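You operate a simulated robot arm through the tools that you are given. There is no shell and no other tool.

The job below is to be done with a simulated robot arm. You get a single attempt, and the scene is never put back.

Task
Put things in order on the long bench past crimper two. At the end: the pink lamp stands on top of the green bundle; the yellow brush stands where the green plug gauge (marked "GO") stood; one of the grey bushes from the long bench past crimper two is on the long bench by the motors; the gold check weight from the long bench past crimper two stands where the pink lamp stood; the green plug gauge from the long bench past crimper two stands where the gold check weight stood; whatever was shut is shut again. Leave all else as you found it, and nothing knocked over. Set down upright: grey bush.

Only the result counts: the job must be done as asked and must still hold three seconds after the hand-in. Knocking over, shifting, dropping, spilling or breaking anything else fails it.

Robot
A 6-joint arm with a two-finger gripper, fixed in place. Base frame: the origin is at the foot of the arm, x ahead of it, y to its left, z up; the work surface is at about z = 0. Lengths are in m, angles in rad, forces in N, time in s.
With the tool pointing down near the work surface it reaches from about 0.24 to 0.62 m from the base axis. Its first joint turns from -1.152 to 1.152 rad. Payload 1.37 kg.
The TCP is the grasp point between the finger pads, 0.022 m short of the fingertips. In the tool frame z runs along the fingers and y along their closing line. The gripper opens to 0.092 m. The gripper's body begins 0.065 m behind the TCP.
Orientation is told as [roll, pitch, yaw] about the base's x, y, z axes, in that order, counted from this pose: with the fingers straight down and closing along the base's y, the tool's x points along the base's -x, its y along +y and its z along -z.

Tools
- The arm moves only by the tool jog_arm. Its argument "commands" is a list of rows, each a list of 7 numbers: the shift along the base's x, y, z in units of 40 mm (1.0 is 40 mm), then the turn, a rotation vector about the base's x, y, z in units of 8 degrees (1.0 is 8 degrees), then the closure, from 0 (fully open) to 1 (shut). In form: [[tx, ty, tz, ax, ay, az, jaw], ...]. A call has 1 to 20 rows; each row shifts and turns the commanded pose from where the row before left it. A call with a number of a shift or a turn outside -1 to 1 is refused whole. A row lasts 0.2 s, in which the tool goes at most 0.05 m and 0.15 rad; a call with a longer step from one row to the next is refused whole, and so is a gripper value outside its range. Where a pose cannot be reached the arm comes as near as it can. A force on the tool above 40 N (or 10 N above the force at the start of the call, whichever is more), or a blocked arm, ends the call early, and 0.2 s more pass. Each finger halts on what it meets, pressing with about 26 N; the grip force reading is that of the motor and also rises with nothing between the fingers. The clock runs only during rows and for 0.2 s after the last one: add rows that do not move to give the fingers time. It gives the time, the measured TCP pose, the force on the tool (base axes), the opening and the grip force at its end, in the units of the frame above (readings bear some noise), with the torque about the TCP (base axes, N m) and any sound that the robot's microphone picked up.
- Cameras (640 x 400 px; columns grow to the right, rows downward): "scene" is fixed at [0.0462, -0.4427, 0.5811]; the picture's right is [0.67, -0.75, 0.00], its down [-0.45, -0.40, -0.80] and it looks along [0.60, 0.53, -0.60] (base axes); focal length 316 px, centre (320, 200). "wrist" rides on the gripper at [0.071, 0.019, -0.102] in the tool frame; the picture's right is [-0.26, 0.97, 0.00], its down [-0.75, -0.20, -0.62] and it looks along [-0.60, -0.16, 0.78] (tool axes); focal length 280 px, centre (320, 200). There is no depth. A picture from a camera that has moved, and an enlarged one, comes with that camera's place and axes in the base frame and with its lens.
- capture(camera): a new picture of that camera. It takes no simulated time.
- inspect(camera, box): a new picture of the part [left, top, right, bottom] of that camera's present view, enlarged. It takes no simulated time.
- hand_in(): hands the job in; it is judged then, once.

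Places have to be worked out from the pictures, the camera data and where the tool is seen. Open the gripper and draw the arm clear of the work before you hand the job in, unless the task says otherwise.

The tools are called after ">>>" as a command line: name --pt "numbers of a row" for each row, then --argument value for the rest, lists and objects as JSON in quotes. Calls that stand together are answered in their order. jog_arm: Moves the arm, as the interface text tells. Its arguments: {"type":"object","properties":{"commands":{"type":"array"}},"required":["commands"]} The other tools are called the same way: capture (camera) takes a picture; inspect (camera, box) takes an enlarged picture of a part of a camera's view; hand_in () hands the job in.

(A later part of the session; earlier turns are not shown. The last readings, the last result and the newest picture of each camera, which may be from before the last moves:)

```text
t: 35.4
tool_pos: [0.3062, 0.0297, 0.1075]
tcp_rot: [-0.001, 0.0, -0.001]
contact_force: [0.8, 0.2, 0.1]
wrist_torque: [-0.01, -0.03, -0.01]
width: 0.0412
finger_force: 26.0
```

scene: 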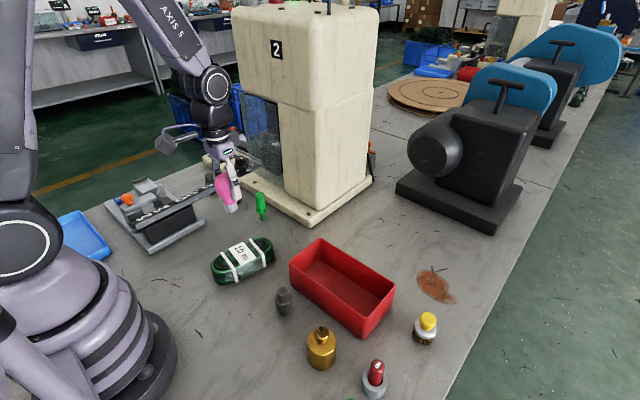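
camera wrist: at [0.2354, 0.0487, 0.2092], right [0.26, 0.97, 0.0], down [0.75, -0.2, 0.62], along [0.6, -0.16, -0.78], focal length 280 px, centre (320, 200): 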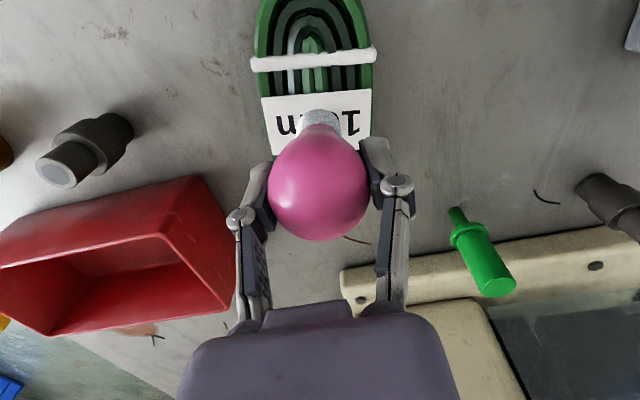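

Force is now near zero, so the base is just touching. I lower half a millimetre and open the fingers slowly.

>>> jog_arm --pt "0 0 -0.012 0 0 0 0.65" --pt "0 0 0 0 0 0 0.65"

>>> jog_arm --pt "0 0 0 0 0 0 0.53" --pt "0 0 0 0 0 0 0.48" --pt "0 0 0 0 0 0 0.35" --pt "0 0 0 0 0 0 0.15" --pt "0 0 0 0 0 0 0" --pt "0 0 0 0 0 0 0" --pt "0 0 0 0 0 0 0"

>>> capture --camera "wrist"

>>> inspect --camera "scene" --box '[180, 180, 308, 300]'

```text
t: 36.0
tool_pos: [0.3055, 0.0308, 0.1079]
tcp_rot: [0.001, -0.001, 0.001]
contact_force: [-0.8, -0.1, -0.2]
wrist_torque: [0.0, 0.0, -0.01]
width: 0.0408
finger_force: 26.3
```

```text
t: 37.6
tool_pos: [0.3057, 0.0299, 0.1082]
tcp_rot: [-0.001, -0.001, 0.0]
contact_force: [0.3, -0.1, 0.2]
wrist_torque: [0.02, -0.02, -0.02]
width: 0.0921
finger_force: 0.0
```

```text
taken
camera wrist: at [0.2349, 0.0483, 0.2097], right [0.26, 0.97, 0.0], down [0.75, -0.2, 0.62], along [0.6, -0.16, -0.78], focal length 280 px, centre (320, 200)
```

wrist: 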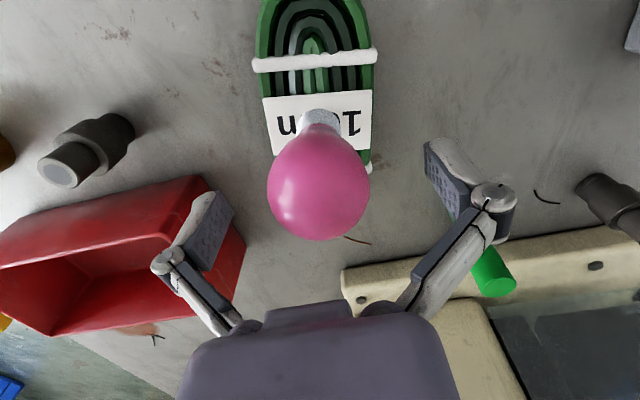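

```text
3.33 times, centred on (244, 240) of scene
camera zoom: at [0.0462, -0.4427, 0.5811], right [0.67, -0.75, 0.0], down [-0.45, -0.4, -0.8], along [0.6, 0.53, -0.6], focal length 1053 px, centre (573, 67)
```

zoom: 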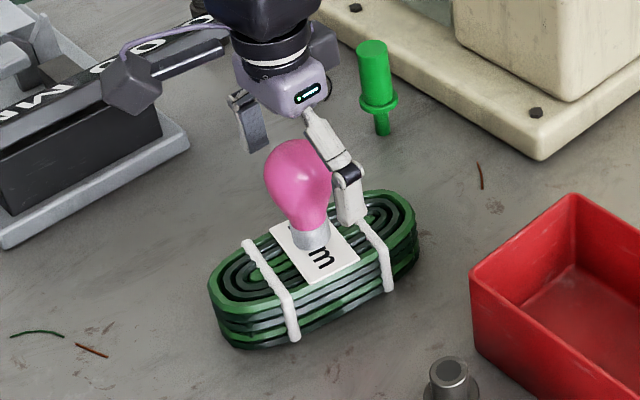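

The lamp stands upright on the label. I rise straight up and move toward above the gold weight at about (0.256, -0.255).

>>> jog_arm --pt "0 0 0.4 0 0 0 0" --pt "0 0 0.8 0 0 0 0" --pt "0 0 0.9 0 0 0 0" --pt "0 0 0.9 0 0 0 0" --pt "0 0 0.9 0 0 0 0" --pt "0 -0.6 0.6 0 0 0 0" --pt "-0.15 -0.9 0 0 0 0 0" --pt "-0.15 -0.9 0 0 0 0 0" --pt "-0.15 -0.9 0 0 0 0 0" --pt "-0.2 -0.9 0 0 0 0 0" --pt "-0.2 -0.9 0 0 0 0 0" --pt "-0.2 -0.9 0 0 0 0 0" --pt "-0.2 -0.9 0 0 0 0 0" --pt "0 -0.3 0 0 0 0 0" --pt "0 0 0 0 0 0 0"

>>> capture --camera "wrist"

>>> capture --camera "scene"

```text
t: 40.8
tool_pos: [0.255, -0.2599, 0.2863]
tcp_rot: [-0.002, 0.001, 0.0]
contact_force: [0.9, -1.0, 0.5]
wrist_torque: [0.01, 0.02, -0.02]
width: 0.0919
finger_force: 0.0
```

```text
taken
camera wrist: at [0.184, -0.2414, 0.3888], right [0.26, 0.97, 0.0], down [0.75, -0.2, 0.62], along [0.6, -0.16, -0.78], focal length 280 px, centre (320, 200)
```

wrist: 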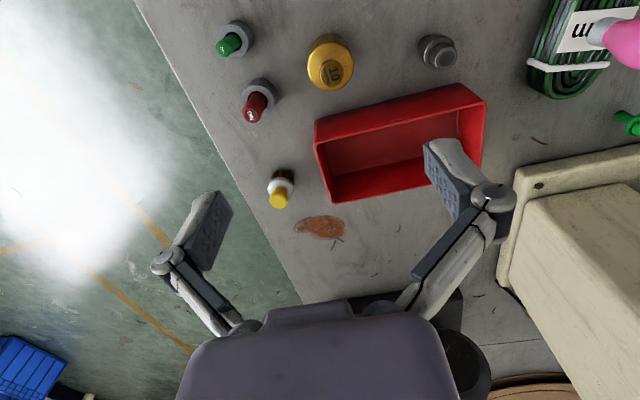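

```text
taken
```

scene: 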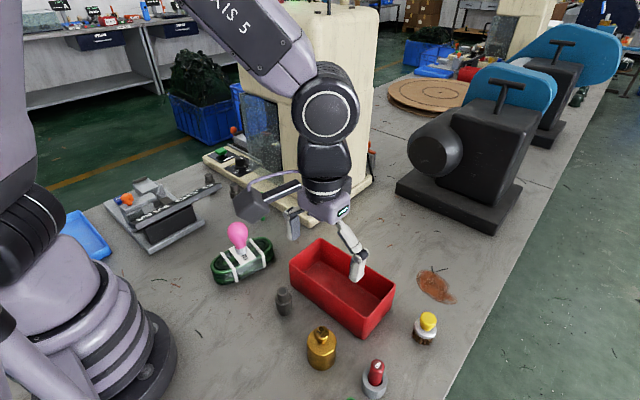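

Good overview of the right side with the lamp standing on the bundle. I zoom in to measure the weight, its neighbours, the brush and the near bush.

>>> inspect --camera "wrist" --box '[200, 0, 360, 100]'

>>> inspect --camera "wrist" --box '[220, 140, 348, 220]'

>>> inspect --camera "wrist" --box '[360, 10, 520, 110]'

```text
4.00 times, centred on (280, 50) of wrist
camera zoom: at [0.184, -0.2414, 0.3888], right [0.26, 0.97, 0.0], down [0.75, -0.2, 0.62], along [0.6, -0.16, -0.78], focal length 1122 px, centre (480, 800)
```

zoom: 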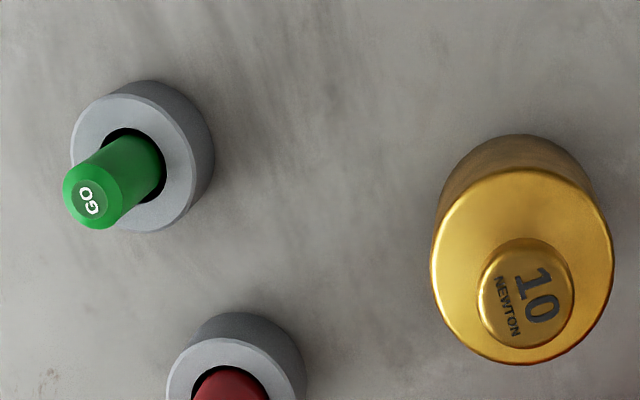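

```text
5.00 times, centred on (284, 180) of wrist
camera zoom: at [0.184, -0.2414, 0.3888], right [0.26, 0.97, 0.0], down [0.75, -0.2, 0.62], along [0.6, -0.16, -0.78], focal length 1402 px, centre (500, 300)
```

zoom: 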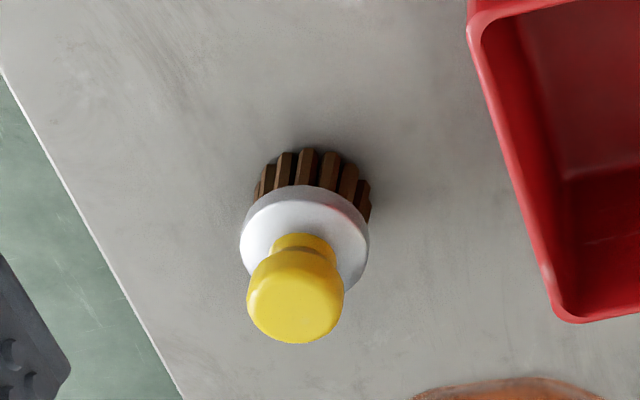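

```text
4.00 times, centred on (440, 60) of wrist
camera zoom: at [0.184, -0.2414, 0.3888], right [0.26, 0.97, 0.0], down [0.75, -0.2, 0.62], along [0.6, -0.16, -0.78], focal length 1122 px, centre (-160, 760)
```

zoom: 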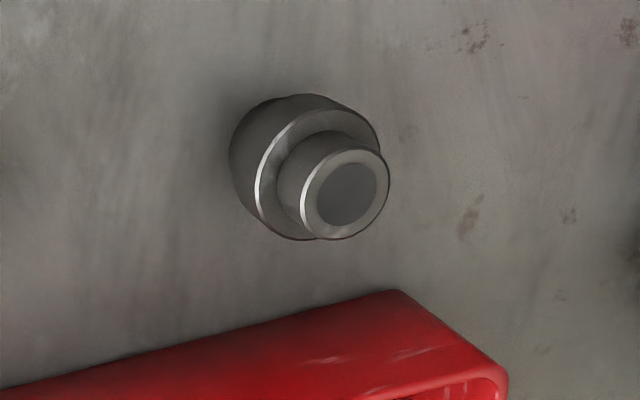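

The weight computes to (0.263, -0.2505): body ~0.051 across, ~0.048 high, knob top ~0.08. The nearest ring is about 0.02 m clear of the open finger. I align and descend to z≈0.14 to check.

>>> jog_arm --pt "0.2 0.235 -0.6 0 0 0 0" --pt "0 0 -0.9 0 0 0 0" --pt "0 0 -0.9 0 0 0 0" --pt "0 0 -0.9 0 0 0 0" --pt "0 0 -0.3 0 0 0 0" --pt "0 0 0 0 0 0 0"

>>> capture --camera "wrist"

>>> inspect --camera "scene" --box '[240, 220, 432, 400]'

```text
t: 42.2
tool_pos: [0.2645, -0.2488, 0.143]
tcp_rot: [0.0, 0.001, 0.0]
contact_force: [-0.1, 0.5, 0.4]
wrist_torque: [-0.01, 0.0, -0.01]
width: 0.0922
finger_force: 0.2
```

```text
taken
camera wrist: at [0.1924, -0.2308, 0.2447], right [0.26, 0.97, 0.0], down [0.75, -0.2, 0.62], along [0.6, -0.16, -0.78], focal length 280 px, centre (320, 200)
```

wrist: 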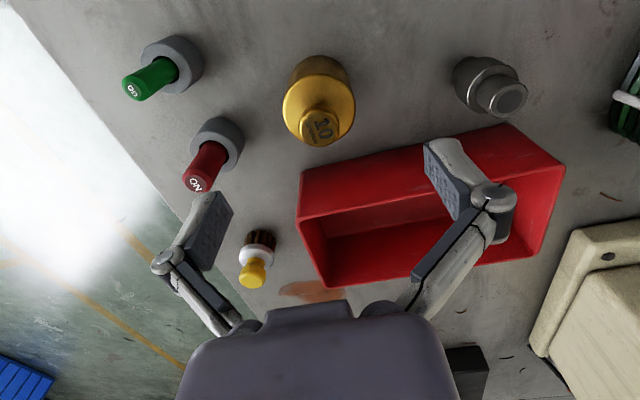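

```text
2.22 times, centred on (336, 310) of scene
camera zoom: at [0.0462, -0.4427, 0.5811], right [0.67, -0.75, 0.0], down [-0.45, -0.4, -0.8], along [0.6, 0.53, -0.6], focal length 702 px, centre (284, -44)
```

zoom: 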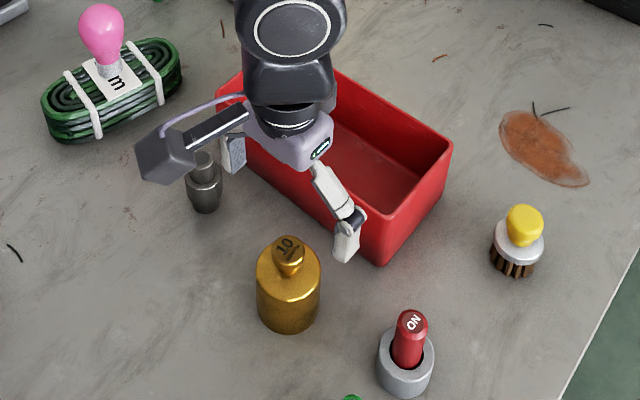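

The knob and shoulder line up with column 319 at the expected rows. I descend to z≈0.03 around the body.

>>> jog_arm --pt "0.04 -0.02 -0.5 0 0 0 0" --pt "0 0 -0.8 0 0 0 0" --pt "0 0 -0.7 0 0 0 0" --pt "0 0 -0.5 0 0 0 0" --pt "0 0 -0.3 0 0 0 0" --pt "0 0 0 0 0 0 0"

>>> capture --camera "wrist"

>>> inspect --camera "scene" --box '[240, 220, 432, 400]'

```text
t: 43.6
tool_pos: [0.2661, -0.2493, 0.0306]
tcp_rot: [0.001, 0.002, -0.001]
contact_force: [-0.7, 0.5, 0.6]
wrist_torque: [-0.02, 0.0, 0.04]
width: 0.092
finger_force: 0.0
```

```text
taken
camera wrist: at [0.1952, -0.2315, 0.1326], right [0.26, 0.97, 0.0], down [0.75, -0.2, 0.63], along [0.6, -0.16, -0.78], focal length 280 px, centre (320, 200)
```

wrist: 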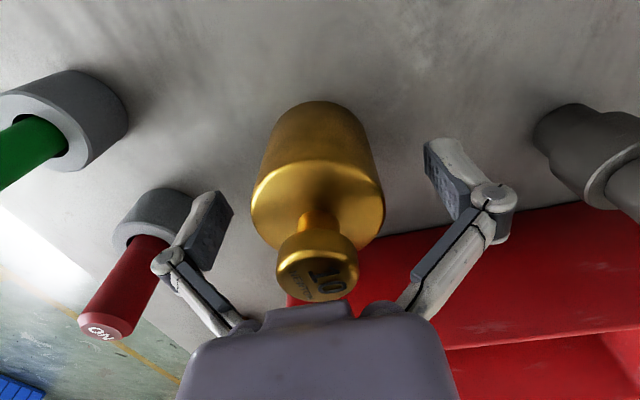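

```text
2.22 times, centred on (336, 310) of scene
camera zoom: at [0.0462, -0.4427, 0.5811], right [0.67, -0.75, 0.0], down [-0.45, -0.4, -0.8], along [0.6, 0.53, -0.6], focal length 702 px, centre (284, -44)
```

zoom: 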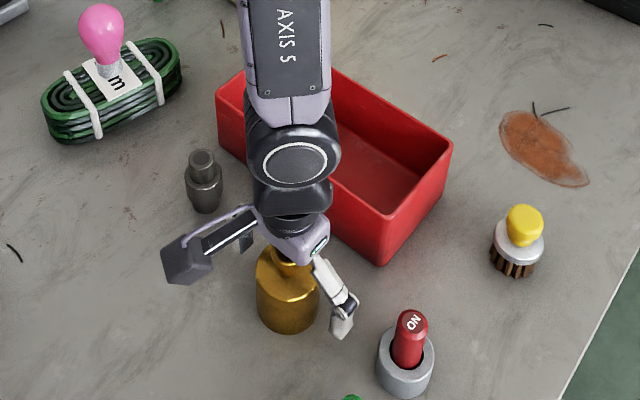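

The body is centred between the fingers with no contact. I close on it.

>>> jog_arm --pt "0 0 0 0 0 0 0.3" --pt "0 0 0 0 0 0 0.4" --pt "0 0 0 0 0 0 0.5" --pt "0 0 0 0 0 0 0.6" --pt "0 0 0 0 0 0 0.6" --pt "0 0 0 0 0 0 0.6"

>>> capture --camera "wrist"

```text
t: 45.0
tool_pos: [0.2657, -0.2495, 0.0307]
tcp_rot: [0.0, 0.001, 0.001]
contact_force: [-0.3, -1.8, 3.5]
wrist_torque: [-0.07, -0.06, -0.09]
width: 0.0516
finger_force: 25.4
```

```text
taken
camera wrist: at [0.1952, -0.2316, 0.1329], right [0.26, 0.96, 0.0], down [0.75, -0.2, 0.63], along [0.6, -0.16, -0.78], focal length 280 px, centre (320, 200)
```

wrist: 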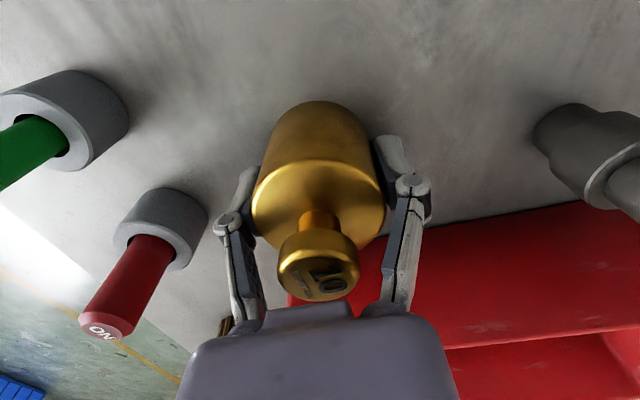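

Gripped at 51.6 mm with 25 N; weight spot is about (0.264, -0.2495). I lift slowly and watch for slipping.

>>> jog_arm --pt "0 0 0.1 0 0 0 0.75" --pt "0 0 0.15 0 0 0 0.75" --pt "0 0 0.2 0 0 0 0.75" --pt "0 0 0.2 0 0 0 0.75" --pt "0 0 0.2 0 0 0 0.75" --pt "0 0 0 0 0 0 0.75"

>>> capture --camera "wrist"

>>> inspect --camera "scene" --box '[240, 220, 432, 400]'

```text
t: 46.4
tool_pos: [0.2653, -0.2495, 0.0642]
tcp_rot: [0.0, 0.001, 0.002]
contact_force: [0.3, -0.7, -9.7]
wrist_torque: [-0.01, -0.01, 0.04]
width: 0.0518
finger_force: 26.1
```

```text
taken
camera wrist: at [0.1944, -0.2313, 0.1675], right [0.26, 0.97, 0.0], down [0.75, -0.2, 0.62], along [0.6, -0.16, -0.78], focal length 280 px, centre (320, 200)
```

wrist: 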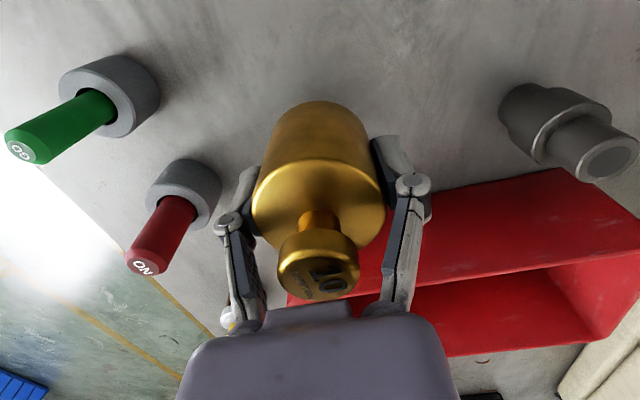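

```text
2.22 times, centred on (336, 310) of scene
camera zoom: at [0.0462, -0.4427, 0.5811], right [0.67, -0.75, 0.0], down [-0.45, -0.4, -0.8], along [0.6, 0.53, -0.6], focal length 702 px, centre (284, -44)
```

zoom: 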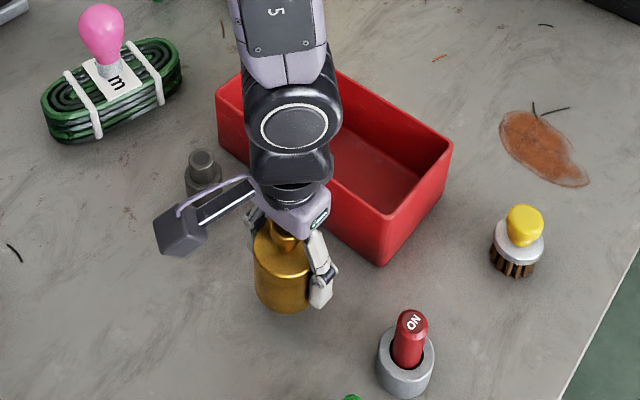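

The scale reads −9.7 N (full weight) and the weight has not slipped. I lift to z≈0.25 and carry it toward the lamp's former place, slowly.

>>> jog_arm --pt "0 0 0.4 0 0 0 0.75" --pt "0 0 0.6 0 0 0 0.75" --pt "0 0 0.7 0 0 0 0.75" --pt "0 0 0.7 0 0 0 0.75" --pt "0 0 0.7 0 0 0 0.75" --pt "0 0 0.7 0 0 0 0.75" --pt "0 0.2 0.5 0 0 0 0.75" --pt "0 0.4 0.3 0 0 0 0.75" --pt "0.05 0.6 0 0 0 0 0.75" --pt "0.1 0.7 0 0 0 0 0.75" --pt "0.1 0.7 0 0 0 0 0.75" --pt "0.1 0.7 0 0 0 0 0.75" --pt "0.1 0.7 0 0 0 0 0.75" --pt "0.1 0.7 0 0 0 0 0.75" --pt "0.1 0.7 0 0 0 0 0.75" --pt "0.1 0.7 0 0 0 0 0.75" --pt "0.1 0.7 0 0 0 0 0.75" --pt "0.1 0.7 0 0 0 0 0.75" --pt "0.1 0.4 0 0 0 0 0.75" --pt "0.1 0.2 0 0 0 0 0.75"

>>> capture --camera "wrist"

>>> capture --camera "scene"

```text
t: 50.6
tool_pos: [0.3116, 0.075, 0.2495]
tcp_rot: [0.0, 0.002, 0.001]
contact_force: [0.4, -0.1, -9.7]
wrist_torque: [0.02, 0.0, -0.02]
width: 0.0519
finger_force: 26.1
```

```text
taken
camera wrist: at [0.2397, 0.093, 0.3519], right [0.26, 0.97, 0.0], down [0.75, -0.2, 0.62], along [0.6, -0.16, -0.78], focal length 280 px, centre (320, 200)
```

wrist: 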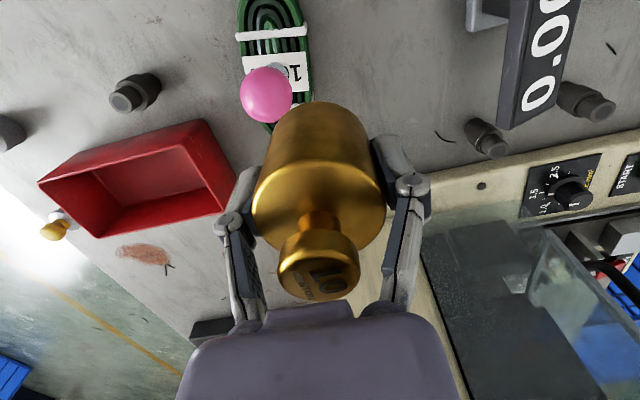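

```text
taken
```

scene: 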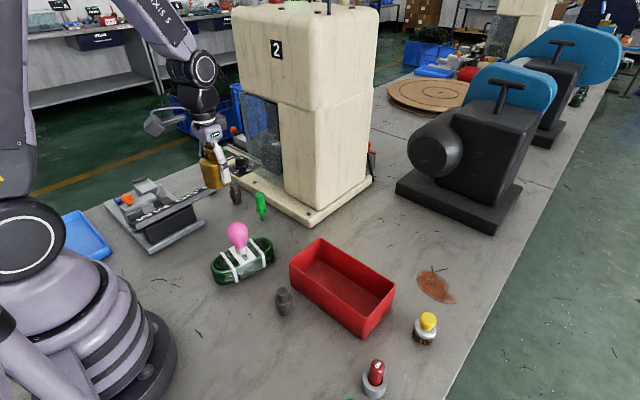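

The weight is steady. I continue to above the lamp's former place (0.4065, 0.452) at the same height.

>>> jog_arm --pt "0.1 0.4 0 0 0 0 0.75" --pt "0.17 0.65 0 0 0 0 0.75" --pt "0.17 0.65 0 0 0 0 0.75" --pt "0.17 0.65 0 0 0 0 0.75" --pt "0.17 0.65 0 0 0 0 0.75" --pt "0.17 0.65 0 0 0 0 0.75" --pt "0.17 0.65 0 0 0 0 0.75" --pt "0.17 0.65 0 0 0 0 0.75" --pt "0.17 0.65 0 0 0 0 0.75" --pt "0.17 0.65 0 0 0 0 0.75" --pt "0.17 0.65 0 0 0 0 0.75" --pt "0.17 0.65 0 0 0 0 0.75" --pt "0.17 0.65 0 0 0 0 0.75" --pt "0.17 0.65 0 0 0 0 0.75" --pt "0.12 0.575 0 0 0 0 0.75" --pt "0 0 0 0 0 0 0.75"

>>> capture --camera "wrist"

>>> capture --camera "scene"

```text
t: 54.0
tool_pos: [0.4089, 0.4519, 0.2482]
tcp_rot: [-0.003, 0.002, -0.001]
contact_force: [-0.2, 0.5, -10.3]
wrist_torque: [0.0, -0.03, -0.01]
width: 0.0518
finger_force: 26.1
```

```text
taken
camera wrist: at [0.3379, 0.4699, 0.3505], right [0.26, 0.97, 0.0], down [0.75, -0.2, 0.62], along [0.6, -0.16, -0.78], focal length 280 px, centre (320, 200)
```

wrist: 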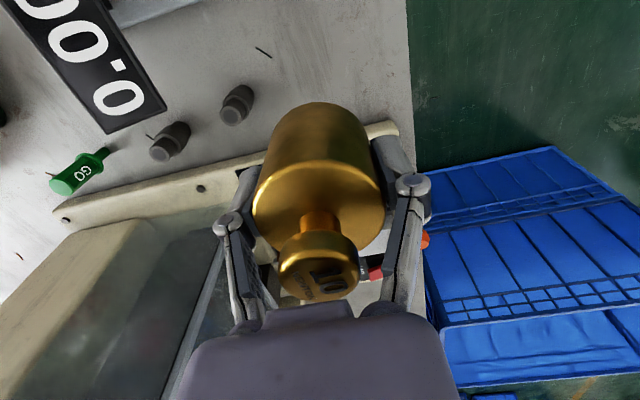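

```text
taken
```

scene: 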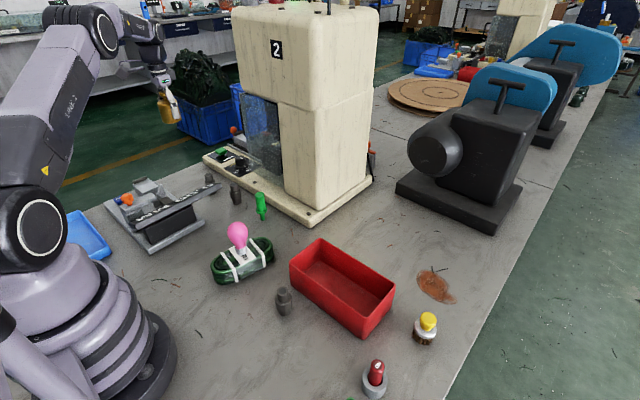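

In position at (0.409, 0.452). I lower the weight to just above the bench.

>>> jog_arm --pt "0 0 -0.4 0 0 0 0.75" --pt "0 0 -0.7 0 0 0 0.75" --pt "0 0 -0.7 0 0 0 0.75" --pt "0 0 -0.7 0 0 0 0.75" --pt "0 0 -0.7 0 0 0 0.75" --pt "0 0 -0.7 0 0 0 0.75" --pt "0 0 -0.6 0 0 0 0.75" --pt "0 0 -0.4 0 0 0 0.75" --pt "0 0 -0.25 0 0 0 0.75" --pt "0 0 0 0 0 0 0.75"

>>> capture --camera "wrist"

>>> inspect --camera "scene" --box '[100, 90, 260, 220]'

```text
t: 56.2
tool_pos: [0.4095, 0.4515, 0.0429]
tcp_rot: [0.0, 0.001, -0.001]
contact_force: [-0.8, 0.4, -9.9]
wrist_torque: [-0.04, -0.03, -0.01]
width: 0.0516
finger_force: 25.9
```

```text
taken
camera wrist: at [0.338, 0.4696, 0.1442], right [0.26, 0.97, 0.0], down [0.75, -0.2, 0.62], along [0.6, -0.16, -0.78], focal length 280 px, centre (320, 200)
```

wrist: 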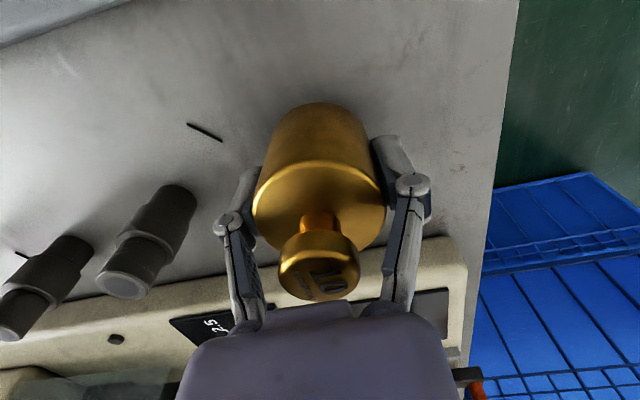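

```text
3.08 times, centred on (180, 155) of scene
camera zoom: at [0.0463, -0.4426, 0.5812], right [0.67, -0.75, 0.0], down [-0.45, -0.4, -0.8], along [0.6, 0.53, -0.6], focal length 972 px, centre (751, 338)
```

zoom: 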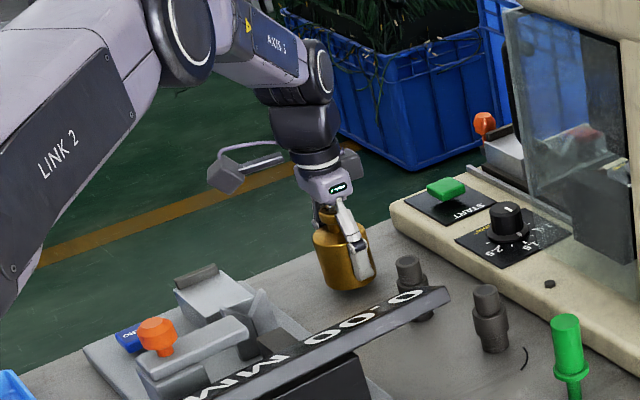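

Bottom is ~12 mm above the bench. I lower another 10 mm in small steps and read the force.

>>> jog_arm --pt "0 0 -0.1 0 0 0 0.75" --pt "0 0 -0.1 0 0 0 0.75" --pt "0 0 -0.05 0 0 0 0.75" --pt "0 0 0 0 0 0 0.75"

>>> jog_arm --pt "0 0 -0.03 0 0 0 0.75" --pt "0 0 0 0 0 0 0.75"

```text
t: 57.2
tool_pos: [0.4098, 0.4519, 0.0329]
tcp_rot: [-0.001, -0.001, 0.0]
contact_force: [0.8, 0.4, -9.6]
wrist_torque: [0.01, -0.01, 0.04]
width: 0.0512
finger_force: 25.7
```

```text
t: 57.8
tool_pos: [0.4094, 0.4509, 0.0312]
tcp_rot: [0.0, 0.001, 0.0]
contact_force: [-0.8, -0.9, -10.0]
wrist_torque: [0.01, -0.01, 0.0]
width: 0.0516
finger_force: 26.4
```

Still carrying the full weight at z≈0.031. I go down another millimetre at a time until it is supported.

>>> jog_arm --pt "0 0 -0.025 0 0 0 0.75" --pt "0 0 0 0 0 0 0.75"

>>> jog_arm --pt "0 0 -0.015 0 0 0 0.75" --pt "0 0 0 0 0 0 0.75"

```text
t: 58.4
tool_pos: [0.4085, 0.4505, 0.0312]
tcp_rot: [0.0, 0.001, -0.001]
contact_force: [-1.4, -1.5, -7.2]
wrist_torque: [-0.07, -0.06, -0.02]
width: 0.0518
finger_force: 26.6
```

```text
t: 59.0
tool_pos: [0.4091, 0.452, 0.0311]
tcp_rot: [0.001, -0.001, 0.0]
contact_force: [-2.5, -3.6, 3.3]
wrist_torque: [-0.25, -0.16, -0.11]
width: 0.0515
finger_force: 25.5
```

The weight is now on the bench (force +3 N). I open the fingers gradually.

>>> jog_arm --pt "0 0 0 0 0 0 0.42" --pt "0 0 0 0 0 0 0.36" --pt "0 0 0 0 0 0 0.2" --pt "0 0 0 0 0 0 0.05" --pt "0 0 0 0 0 0 0" --pt "0 0 0 0 0 0 0" --pt "0 0 0 0 0 0 0"

>>> capture --camera "wrist"

```text
t: 60.6
tool_pos: [0.4095, 0.4519, 0.0303]
tcp_rot: [0.0, -0.001, 0.0]
contact_force: [0.2, 0.4, -0.3]
wrist_torque: [0.03, -0.02, 0.01]
width: 0.0917
finger_force: 0.1
```

```text
taken
camera wrist: at [0.3382, 0.47, 0.1326], right [0.26, 0.97, 0.0], down [0.75, -0.2, 0.62], along [0.6, -0.16, -0.78], focal length 280 px, centre (320, 200)
```

wrist: 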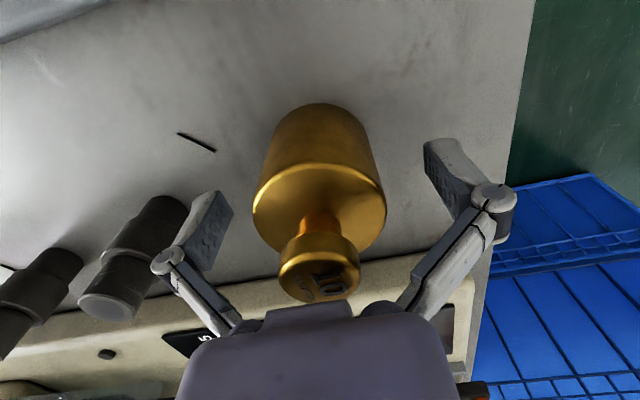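

The weight stands on the lamp's spot, free of the fingers. I rise straight up and then go to above the green plug gauge at about (0.441, 0.132).

>>> jog_arm --pt "0 0 0.4 0 0 0 0" --pt "0 0 0.8 0 0 0 0" --pt "0 0 0.9 0 0 0 0" --pt "0 0 0.9 0 0 0 0" --pt "0 0 0.9 0 0 0 0" --pt "0 0 0.9 0 0 0 0" --pt "0 -0.4 0.6 0 0 0 0" --pt "0.05 -0.8 0.2 0 0 0 0" --pt "0.1 -0.9 0 0 0 0 0" --pt "0.1 -0.9 0 0 0 0 0" --pt "0.1 -0.9 0 0 0 0 0" --pt "0.1 -0.9 0 0 0 0 0" --pt "0.1 -0.9 0 0 0 0 0" --pt "0.1 -0.9 0 0 0 0 0" --pt "0.1 -0.9 0 0 0 0 0" --pt "0.05 -0.5 0 0 0 0 0" --pt "0 0 0 0 0 0 0"

>>> capture --camera "wrist"

>>> capture --camera "scene"

```text
t: 64.2
tool_pos: [0.4422, 0.1327, 0.253]
tcp_rot: [-0.001, 0.0, 0.0]
contact_force: [-0.6, 0.6, 0.8]
wrist_torque: [-0.01, 0.04, 0.0]
width: 0.092
finger_force: 0.2
```

```text
taken
camera wrist: at [0.3701, 0.1495, 0.3554], right [0.26, 0.97, 0.0], down [0.75, -0.2, 0.63], along [0.6, -0.16, -0.78], focal length 280 px, centre (320, 200)
```

wrist: 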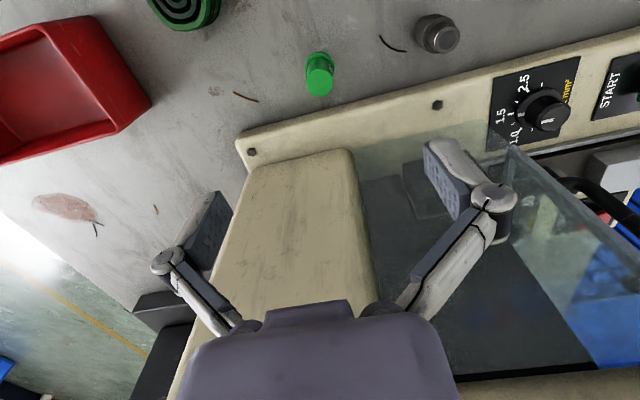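

```text
taken
```

scene: 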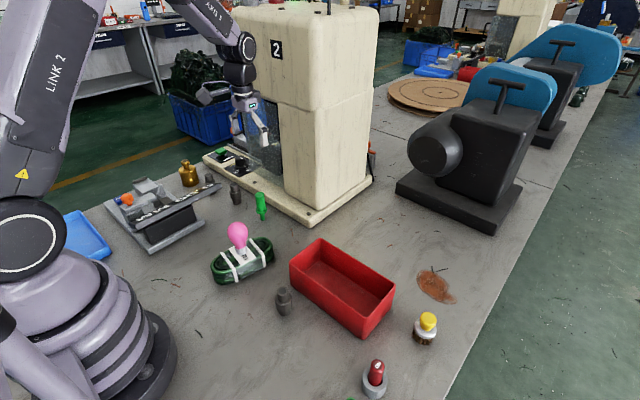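

The weight stands upright at the lamp spot, and the gauge appears at column 320. I zoom to align precisely.

>>> inspect --camera "wrist" --box '[280, 30, 376, 110]'

>>> inspect --camera "scene" --box '[140, 140, 300, 240]'

```text
5.00 times, centred on (328, 70) of wrist
camera zoom: at [0.3701, 0.1495, 0.3554], right [0.26, 0.97, 0.0], down [0.75, -0.2, 0.63], along [0.6, -0.16, -0.78], focal length 1402 px, centre (280, 850)
```

zoom: 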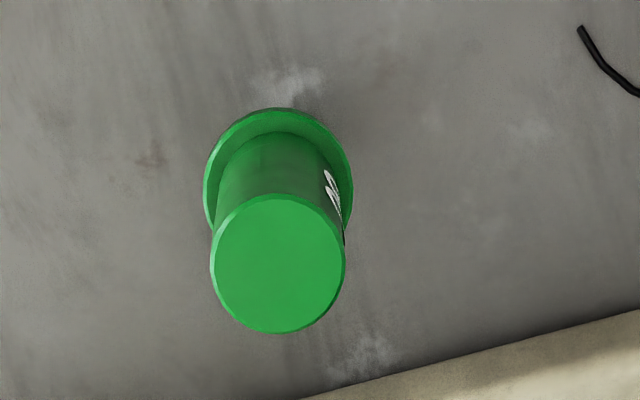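

```text
4.00 times, centred on (220, 190) of scene
camera zoom: at [0.0462, -0.4427, 0.5811], right [0.67, -0.75, 0.0], down [-0.45, -0.4, -0.8], along [0.6, 0.53, -0.6], focal length 1264 px, centre (720, 240)
```

zoom: 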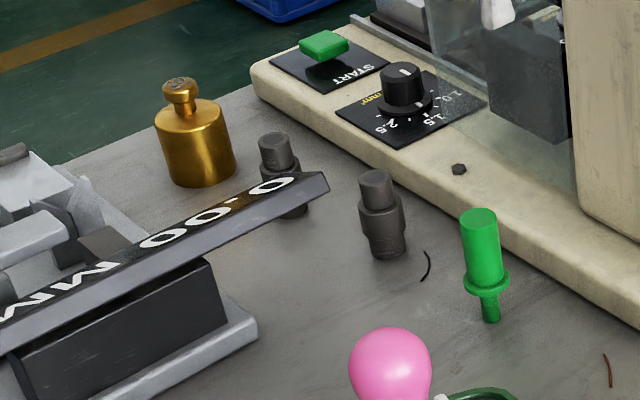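

The gauge is at about (0.442, 0.130), handle 24 mm across with flange at z≈0.038 and top at z≈0.093. I shift 2.5 mm and descend to grip the handle at z≈0.068.

>>> jog_arm --pt "0 -0.06 -0.5 0 0 0 0" --pt "0 0 -0.9 0 0 0 0" --pt "0 0 -0.9 0 0 0 0" --pt "0 0 -0.9 0 0 0 0" --pt "0 0 -0.8 0 0 0 0" --pt "0 0 -0.4 0 0 0 0" --pt "0 0 -0.2 0 0 0 0" --pt "0 0 0 0 0 0 0"

>>> capture --camera "wrist"

>>> inspect --camera "scene" --box '[180, 100, 340, 240]'

```text
t: 66.0
tool_pos: [0.4413, 0.1284, 0.0721]
tcp_rot: [0.0, 0.001, 0.0]
contact_force: [0.8, -0.4, 0.9]
wrist_torque: [-0.02, -0.03, -0.02]
width: 0.0921
finger_force: 0.1
```

```text
taken
camera wrist: at [0.3699, 0.1461, 0.1732], right [0.26, 0.97, 0.0], down [0.75, -0.2, 0.62], along [0.6, -0.16, -0.78], focal length 280 px, centre (320, 200)
```

wrist: 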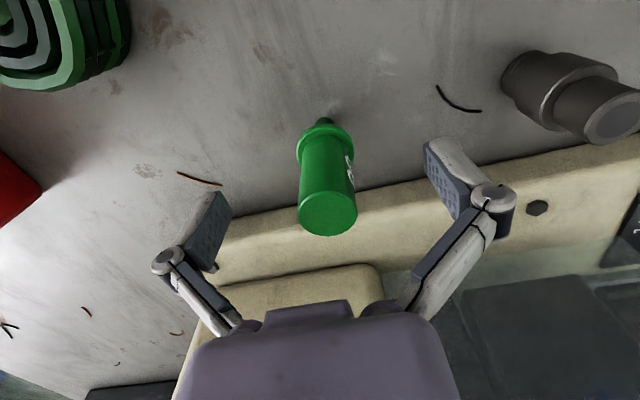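

```text
2.86 times, centred on (260, 170) of scene
camera zoom: at [0.0462, -0.4427, 0.5811], right [0.67, -0.75, 0.0], down [-0.45, -0.4, -0.8], along [0.6, 0.53, -0.6], focal length 903 px, centre (491, 286)
```

zoom: 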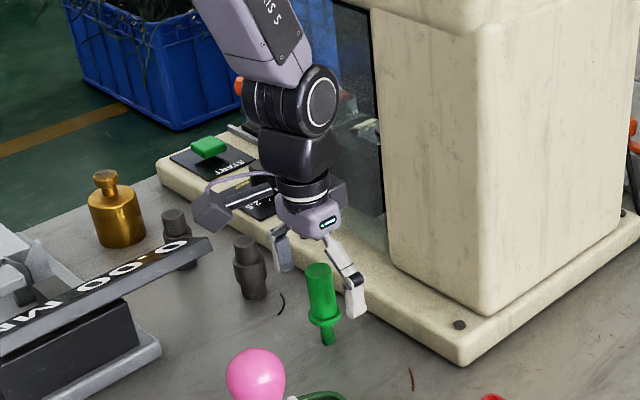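

The gauge is about 2.6 mm to +y of the tool centre. I correct this, lower 2 mm, and then close slowly.

>>> jog_arm --pt "-0.02 0.065 -0.05 0 0 0 0" --pt "0 0 0 0 0 0 0"

>>> inspect --camera "wrist" --box '[240, 100, 400, 250]'

```text
t: 66.6
tool_pos: [0.4405, 0.1306, 0.0696]
tcp_rot: [0.001, -0.001, 0.0]
contact_force: [-0.7, -0.1, 0.2]
wrist_torque: [0.02, -0.02, 0.01]
width: 0.0918
finger_force: 0.1
```

```text
2.67 times, centred on (320, 175) of wrist
camera zoom: at [0.369, 0.1489, 0.1708], right [0.26, 0.97, 0.0], down [0.75, -0.2, 0.63], along [0.6, -0.16, -0.78], focal length 748 px, centre (320, 267)
```

zoom: 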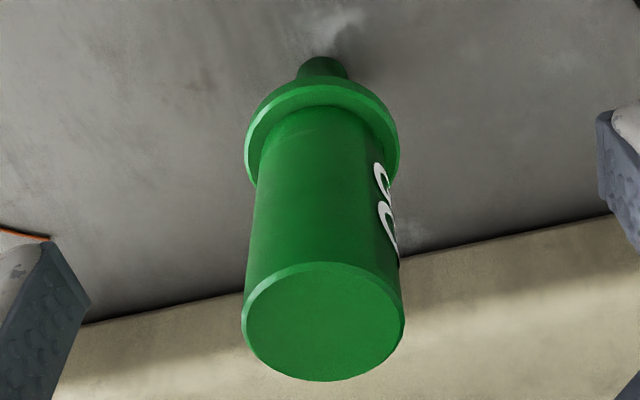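

Centred within a millimetre. I close in steps: fast to 37 mm, then slowly onto the 24 mm handle.

>>> jog_arm --pt "0 0 0 0 0 0 0.3" --pt "0 0 0 0 0 0 0.5" --pt "0 0 0 0 0 0 0.6" --pt "0 0 0 0 0 0 0.68" --pt "0 0 0 0 0 0 0.71" --pt "0 0 0 0 0 0 0.73" --pt "0 0 0 0 0 0 0.75" --pt "0 0 0 0 0 0 0.77" --pt "0 0 0 0 0 0 0.8" --pt "0 0 0 0 0 0 0.85" --pt "0 0 0 0 0 0 0.85"

>>> capture --camera "wrist"

>>> inspect --camera "scene" --box '[180, 100, 340, 240]'

```text
t: 69.0
tool_pos: [0.4404, 0.131, 0.0699]
tcp_rot: [0.0, 0.0, 0.001]
contact_force: [0.7, -0.2, 1.9]
wrist_torque: [-0.01, -0.03, -0.01]
width: 0.024
finger_force: 26.2
```

```text
taken
camera wrist: at [0.3691, 0.1488, 0.1709], right [0.26, 0.97, 0.0], down [0.75, -0.2, 0.63], along [0.6, -0.16, -0.78], focal length 280 px, centre (320, 200)
```

wrist: 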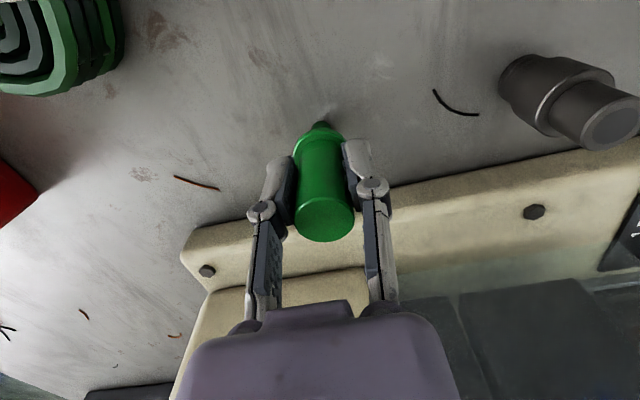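

```text
2.86 times, centred on (260, 170) of scene
camera zoom: at [0.0462, -0.4427, 0.5811], right [0.67, -0.75, 0.0], down [-0.45, -0.4, -0.8], along [0.6, 0.53, -0.6], focal length 903 px, centre (491, 286)
```

zoom: 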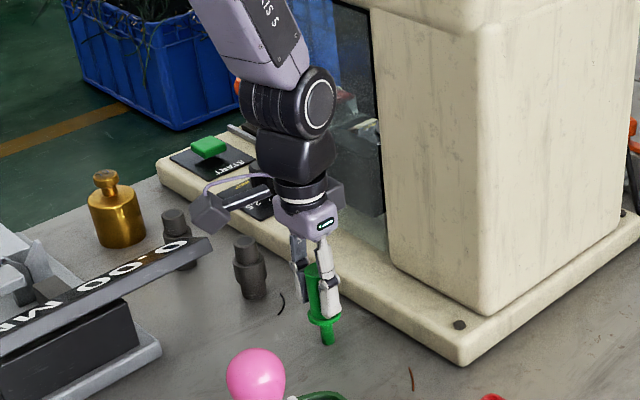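

The gauge is gripped at (0.4404, 0.131, 0.070), still upright. I lift it straight up.

>>> jog_arm --pt "0 0 0.2 0 0 0 0.85" --pt "0 0 0.4 0 0 0 0.85" --pt "0 0 0.7 0 0 0 0.85" --pt "0 0 0.8 0 0 0 0.85" --pt "0 0 0.8 0 0 0 0.85" --pt "0 0 0.8 0 0 0 0.85" --pt "0 0 0.8 0 0 0 0.85" --pt "0 0 0 0 0 0 0.85"

>>> jog_arm --pt "-0.2 -0.4 0 0 0 0 0.85" --pt "-0.38 -0.8 0 0 0 0 0.85" --pt "-0.38 -0.82 0 0 0 0 0.85" --pt "-0.38 -0.82 0 0 0 0 0.85" --pt "-0.38 -0.82 0 0 0 0 0.85" --pt "-0.38 -0.82 0 0 0 0 0.85" --pt "-0.38 -0.82 0 0 0 0 0.85" --pt "-0.38 -0.82 0 0 0 0 0.85" --pt "-0.38 -0.82 0 0 0 0 0.85" --pt "-0.38 -0.82 0 0 0 0 0.85" --pt "-0.38 -0.82 0 0 0 0 0.85" --pt "-0.38 -0.82 0 0 0 0 0.85" --pt "-0.03 -0.113 0 0 0 0 0.85" --pt "0 0 0 0 0 0 0.85"

>>> capture --camera "wrist"

>>> capture --camera "scene"

```text
t: 70.8
tool_pos: [0.4411, 0.1322, 0.2489]
tcp_rot: [-0.002, 0.0, 0.0]
contact_force: [-0.2, -0.8, 0.4]
wrist_torque: [0.01, 0.01, -0.02]
width: 0.0239
finger_force: 26.4
```

```text
t: 73.8
tool_pos: [0.2639, -0.2487, 0.2479]
tcp_rot: [-0.001, -0.001, 0.001]
contact_force: [0.2, 1.0, -0.7]
wrist_torque: [-0.02, -0.01, 0.02]
width: 0.0241
finger_force: 26.2
```

```text
taken
camera wrist: at [0.1929, -0.2305, 0.3505], right [0.26, 0.97, 0.0], down [0.75, -0.2, 0.62], along [0.6, -0.16, -0.78], focal length 280 px, centre (320, 200)
```

wrist: 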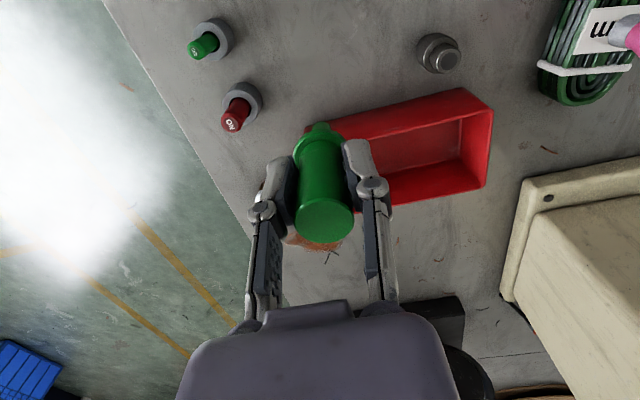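

```text
taken
```

scene: 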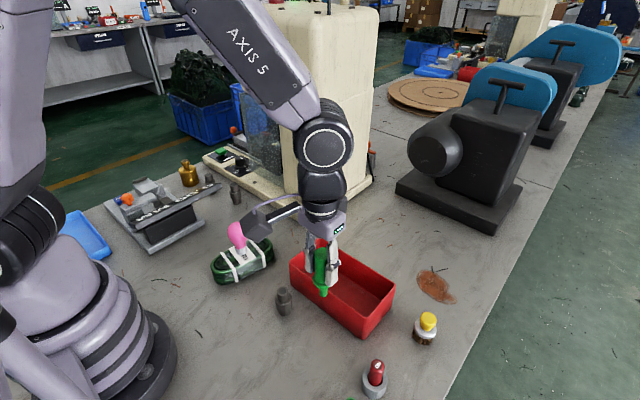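

Above the weight's former place (0.264, -0.249). I lower the gauge to about 4 mm above the bench.

>>> jog_arm --pt "0 0 -0.4 0 0 0 0.85" --pt "0 0 -0.8 0 0 0 0.85" --pt "0 0 -0.8 0 0 0 0.85" --pt "0 0 -0.8 0 0 0 0.85" --pt "0 0 -0.8 0 0 0 0.85" --pt "0 0 -0.5 0 0 0 0.85" --pt "0 0 -0.25 0 0 0 0.85" --pt "0 0 0 0 0 0 0.85"

>>> inspect --camera "scene" --box '[250, 240, 410, 400]'

```text
t: 75.6
tool_pos: [0.2629, -0.2482, 0.0709]
tcp_rot: [-0.001, 0.001, 0.0]
contact_force: [-0.4, 0.7, 0.0]
wrist_torque: [0.02, 0.0, -0.04]
width: 0.0239
finger_force: 26.2
```

```text
2.50 times, centred on (330, 320) of scene
camera zoom: at [0.0462, -0.4427, 0.5811], right [0.67, -0.75, 0.0], down [-0.45, -0.4, -0.8], along [0.6, 0.53, -0.6], focal length 790 px, centre (295, -100)
```

zoom: 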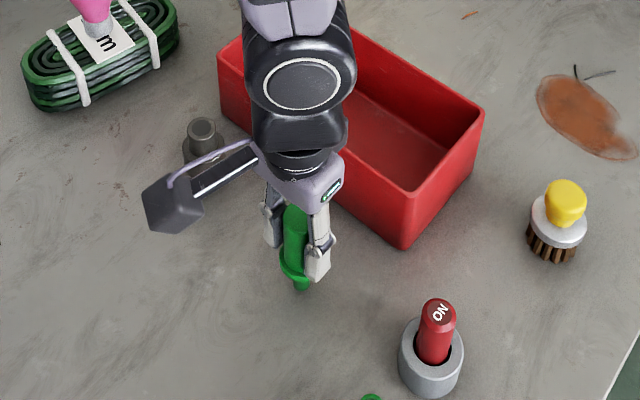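

No contact yet at z≈0.071. I lower in sub-millimetre steps until the force rises.

>>> jog_arm --pt "0 0 -0.02 0 0 0 0.85" --pt "0 0 0 0 0 0 0.85"

>>> jog_arm --pt "0 0 -0.015 0 0 0 0.85" --pt "0 0 0 0 0 0 0.85"

```text
t: 76.2
tool_pos: [0.264, -0.249, 0.0713]
tcp_rot: [0.0, 0.001, 0.002]
contact_force: [-1.0, -0.5, -1.3]
wrist_torque: [0.0, -0.01, -0.01]
width: 0.0241
finger_force: 26.3
```

```text
t: 76.8
tool_pos: [0.2641, -0.2484, 0.0719]
tcp_rot: [0.0, 0.0, -0.001]
contact_force: [-0.4, 0.3, -1.2]
wrist_torque: [-0.01, -0.01, -0.02]
width: 0.0241
finger_force: 25.9
```

By my tally of commands the gauge is still about 4.6 mm above its resting height. I lower 3.2 mm, then continue in fine steps.

>>> jog_arm --pt "0 0 -0.04 0 0 0 0.85" --pt "0 0 -0.04 0 0 0 0.85" --pt "0 0 0 0 0 0 0.85"

>>> jog_arm --pt "0 0 -0.02 0 0 0 0.85" --pt "0 0 0 0 0 0 0.85"

```text
t: 77.6
tool_pos: [0.2637, -0.2493, 0.068]
tcp_rot: [0.0, 0.001, -0.001]
contact_force: [-0.6, -0.2, -0.7]
wrist_torque: [0.01, 0.03, -0.02]
width: 0.024
finger_force: 26.0
```

```text
t: 78.2
tool_pos: [0.2646, -0.248, 0.0684]
tcp_rot: [0.001, 0.001, -0.001]
contact_force: [-1.0, -0.2, 4.0]
wrist_torque: [0.04, 0.07, 0.04]
width: 0.024
finger_force: 26.3
```

Contact of 4 N: the pin is on the bench. I release in small steps.

>>> jog_arm --pt "0 0 0.003 0 0 0 0.85" --pt "0 0 0 0 0 0 0.76" --pt "0 0 0 0 0 0 0.73" --pt "0 0 0 0 0 0 0.7" --pt "0 0 0 0 0 0 0.65" --pt "0 0 0 0 0 0 0.55" --pt "0 0 0 0 0 0 0.4" --pt "0 0 0 0 0 0 0.2" --pt "0 0 0 0 0 0 0" --pt "0 0 0 0 0 0 0" --pt "0 0 0 0 0 0 0"

>>> capture --camera "wrist"

>>> inspect --camera "scene" --box '[250, 240, 410, 400]'

```text
t: 80.6
tool_pos: [0.2641, -0.2484, 0.069]
tcp_rot: [0.0, -0.001, 0.0]
contact_force: [-0.4, 0.6, 0.4]
wrist_torque: [0.04, -0.02, -0.02]
width: 0.0922
finger_force: 0.0
```

```text
taken
camera wrist: at [0.1931, -0.231, 0.1709], right [0.26, 0.97, 0.0], down [0.75, -0.2, 0.62], along [0.6, -0.16, -0.78], focal length 280 px, centre (320, 200)
```

wrist: 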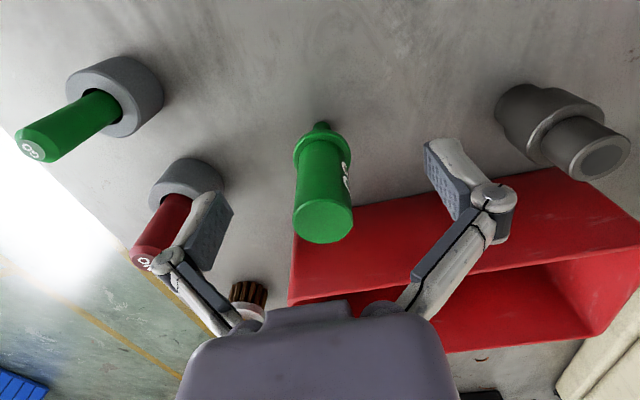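

```text
2.50 times, centred on (330, 320) of scene
camera zoom: at [0.0462, -0.4427, 0.5811], right [0.67, -0.75, 0.0], down [-0.45, -0.4, -0.8], along [0.6, 0.53, -0.6], focal length 790 px, centre (295, -100)
```

zoom: 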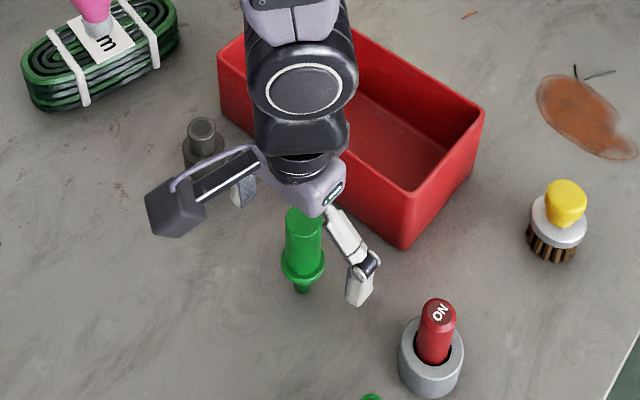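

The gauge stands by itself on the weight's old spot. I rise straight up and then move over to the brush at about (0.422, -0.369).

>>> jog_arm --pt "0 0 0.3 0 0 0 0" --pt "0 0 0.7 0 0 0 0" --pt "0 0 0.9 0 0 0 0" --pt "0 0 0.9 0 0 0 0" --pt "0 0 0.9 0 0 0 0" --pt "0 0 0.8 0 0 0 0" --pt "0.4 -0.3 0 0 0 0 0.1" --pt "0.7 -0.5 0 0 0 0 0.2" --pt "0.8 -0.6 0 0 0 0 0.25" --pt "0.8 -0.6 0 0 0 0 0.25" --pt "0.8 -0.6 0 0 0 0 0.25" --pt "0.45 -0.4 0 0 0 0 0.25" --pt "0 0 -0.5 0 0 0 0.25" --pt "0 0 0 0 0 0 0.25"

>>> capture --camera "wrist"

>>> capture --camera "scene"

```text
t: 83.6
tool_pos: [0.4202, -0.3684, 0.2291]
tcp_rot: [0.0, -0.001, 0.0]
contact_force: [-0.2, 0.3, 0.7]
wrist_torque: [0.03, 0.01, -0.01]
width: 0.0691
finger_force: 0.1
```

```text
taken
camera wrist: at [0.3496, -0.3508, 0.331], right [0.26, 0.97, 0.0], down [0.75, -0.2, 0.62], along [0.6, -0.16, -0.78], focal length 280 px, centre (320, 200)
```

wrist: 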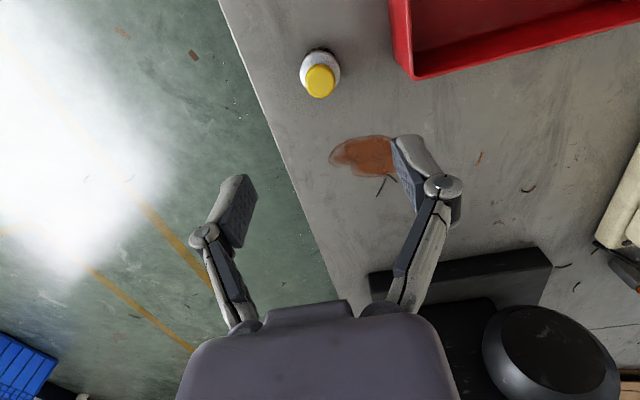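

```text
taken
```

scene: 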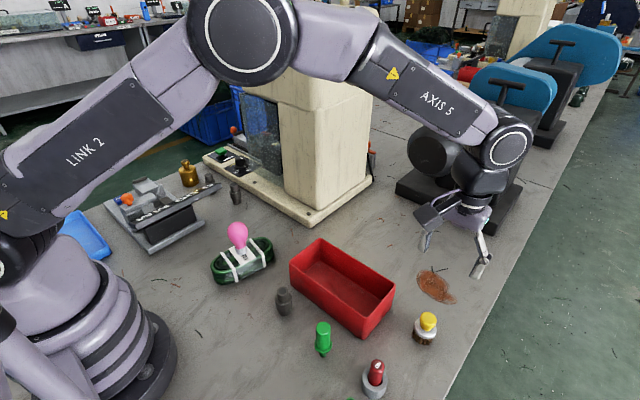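

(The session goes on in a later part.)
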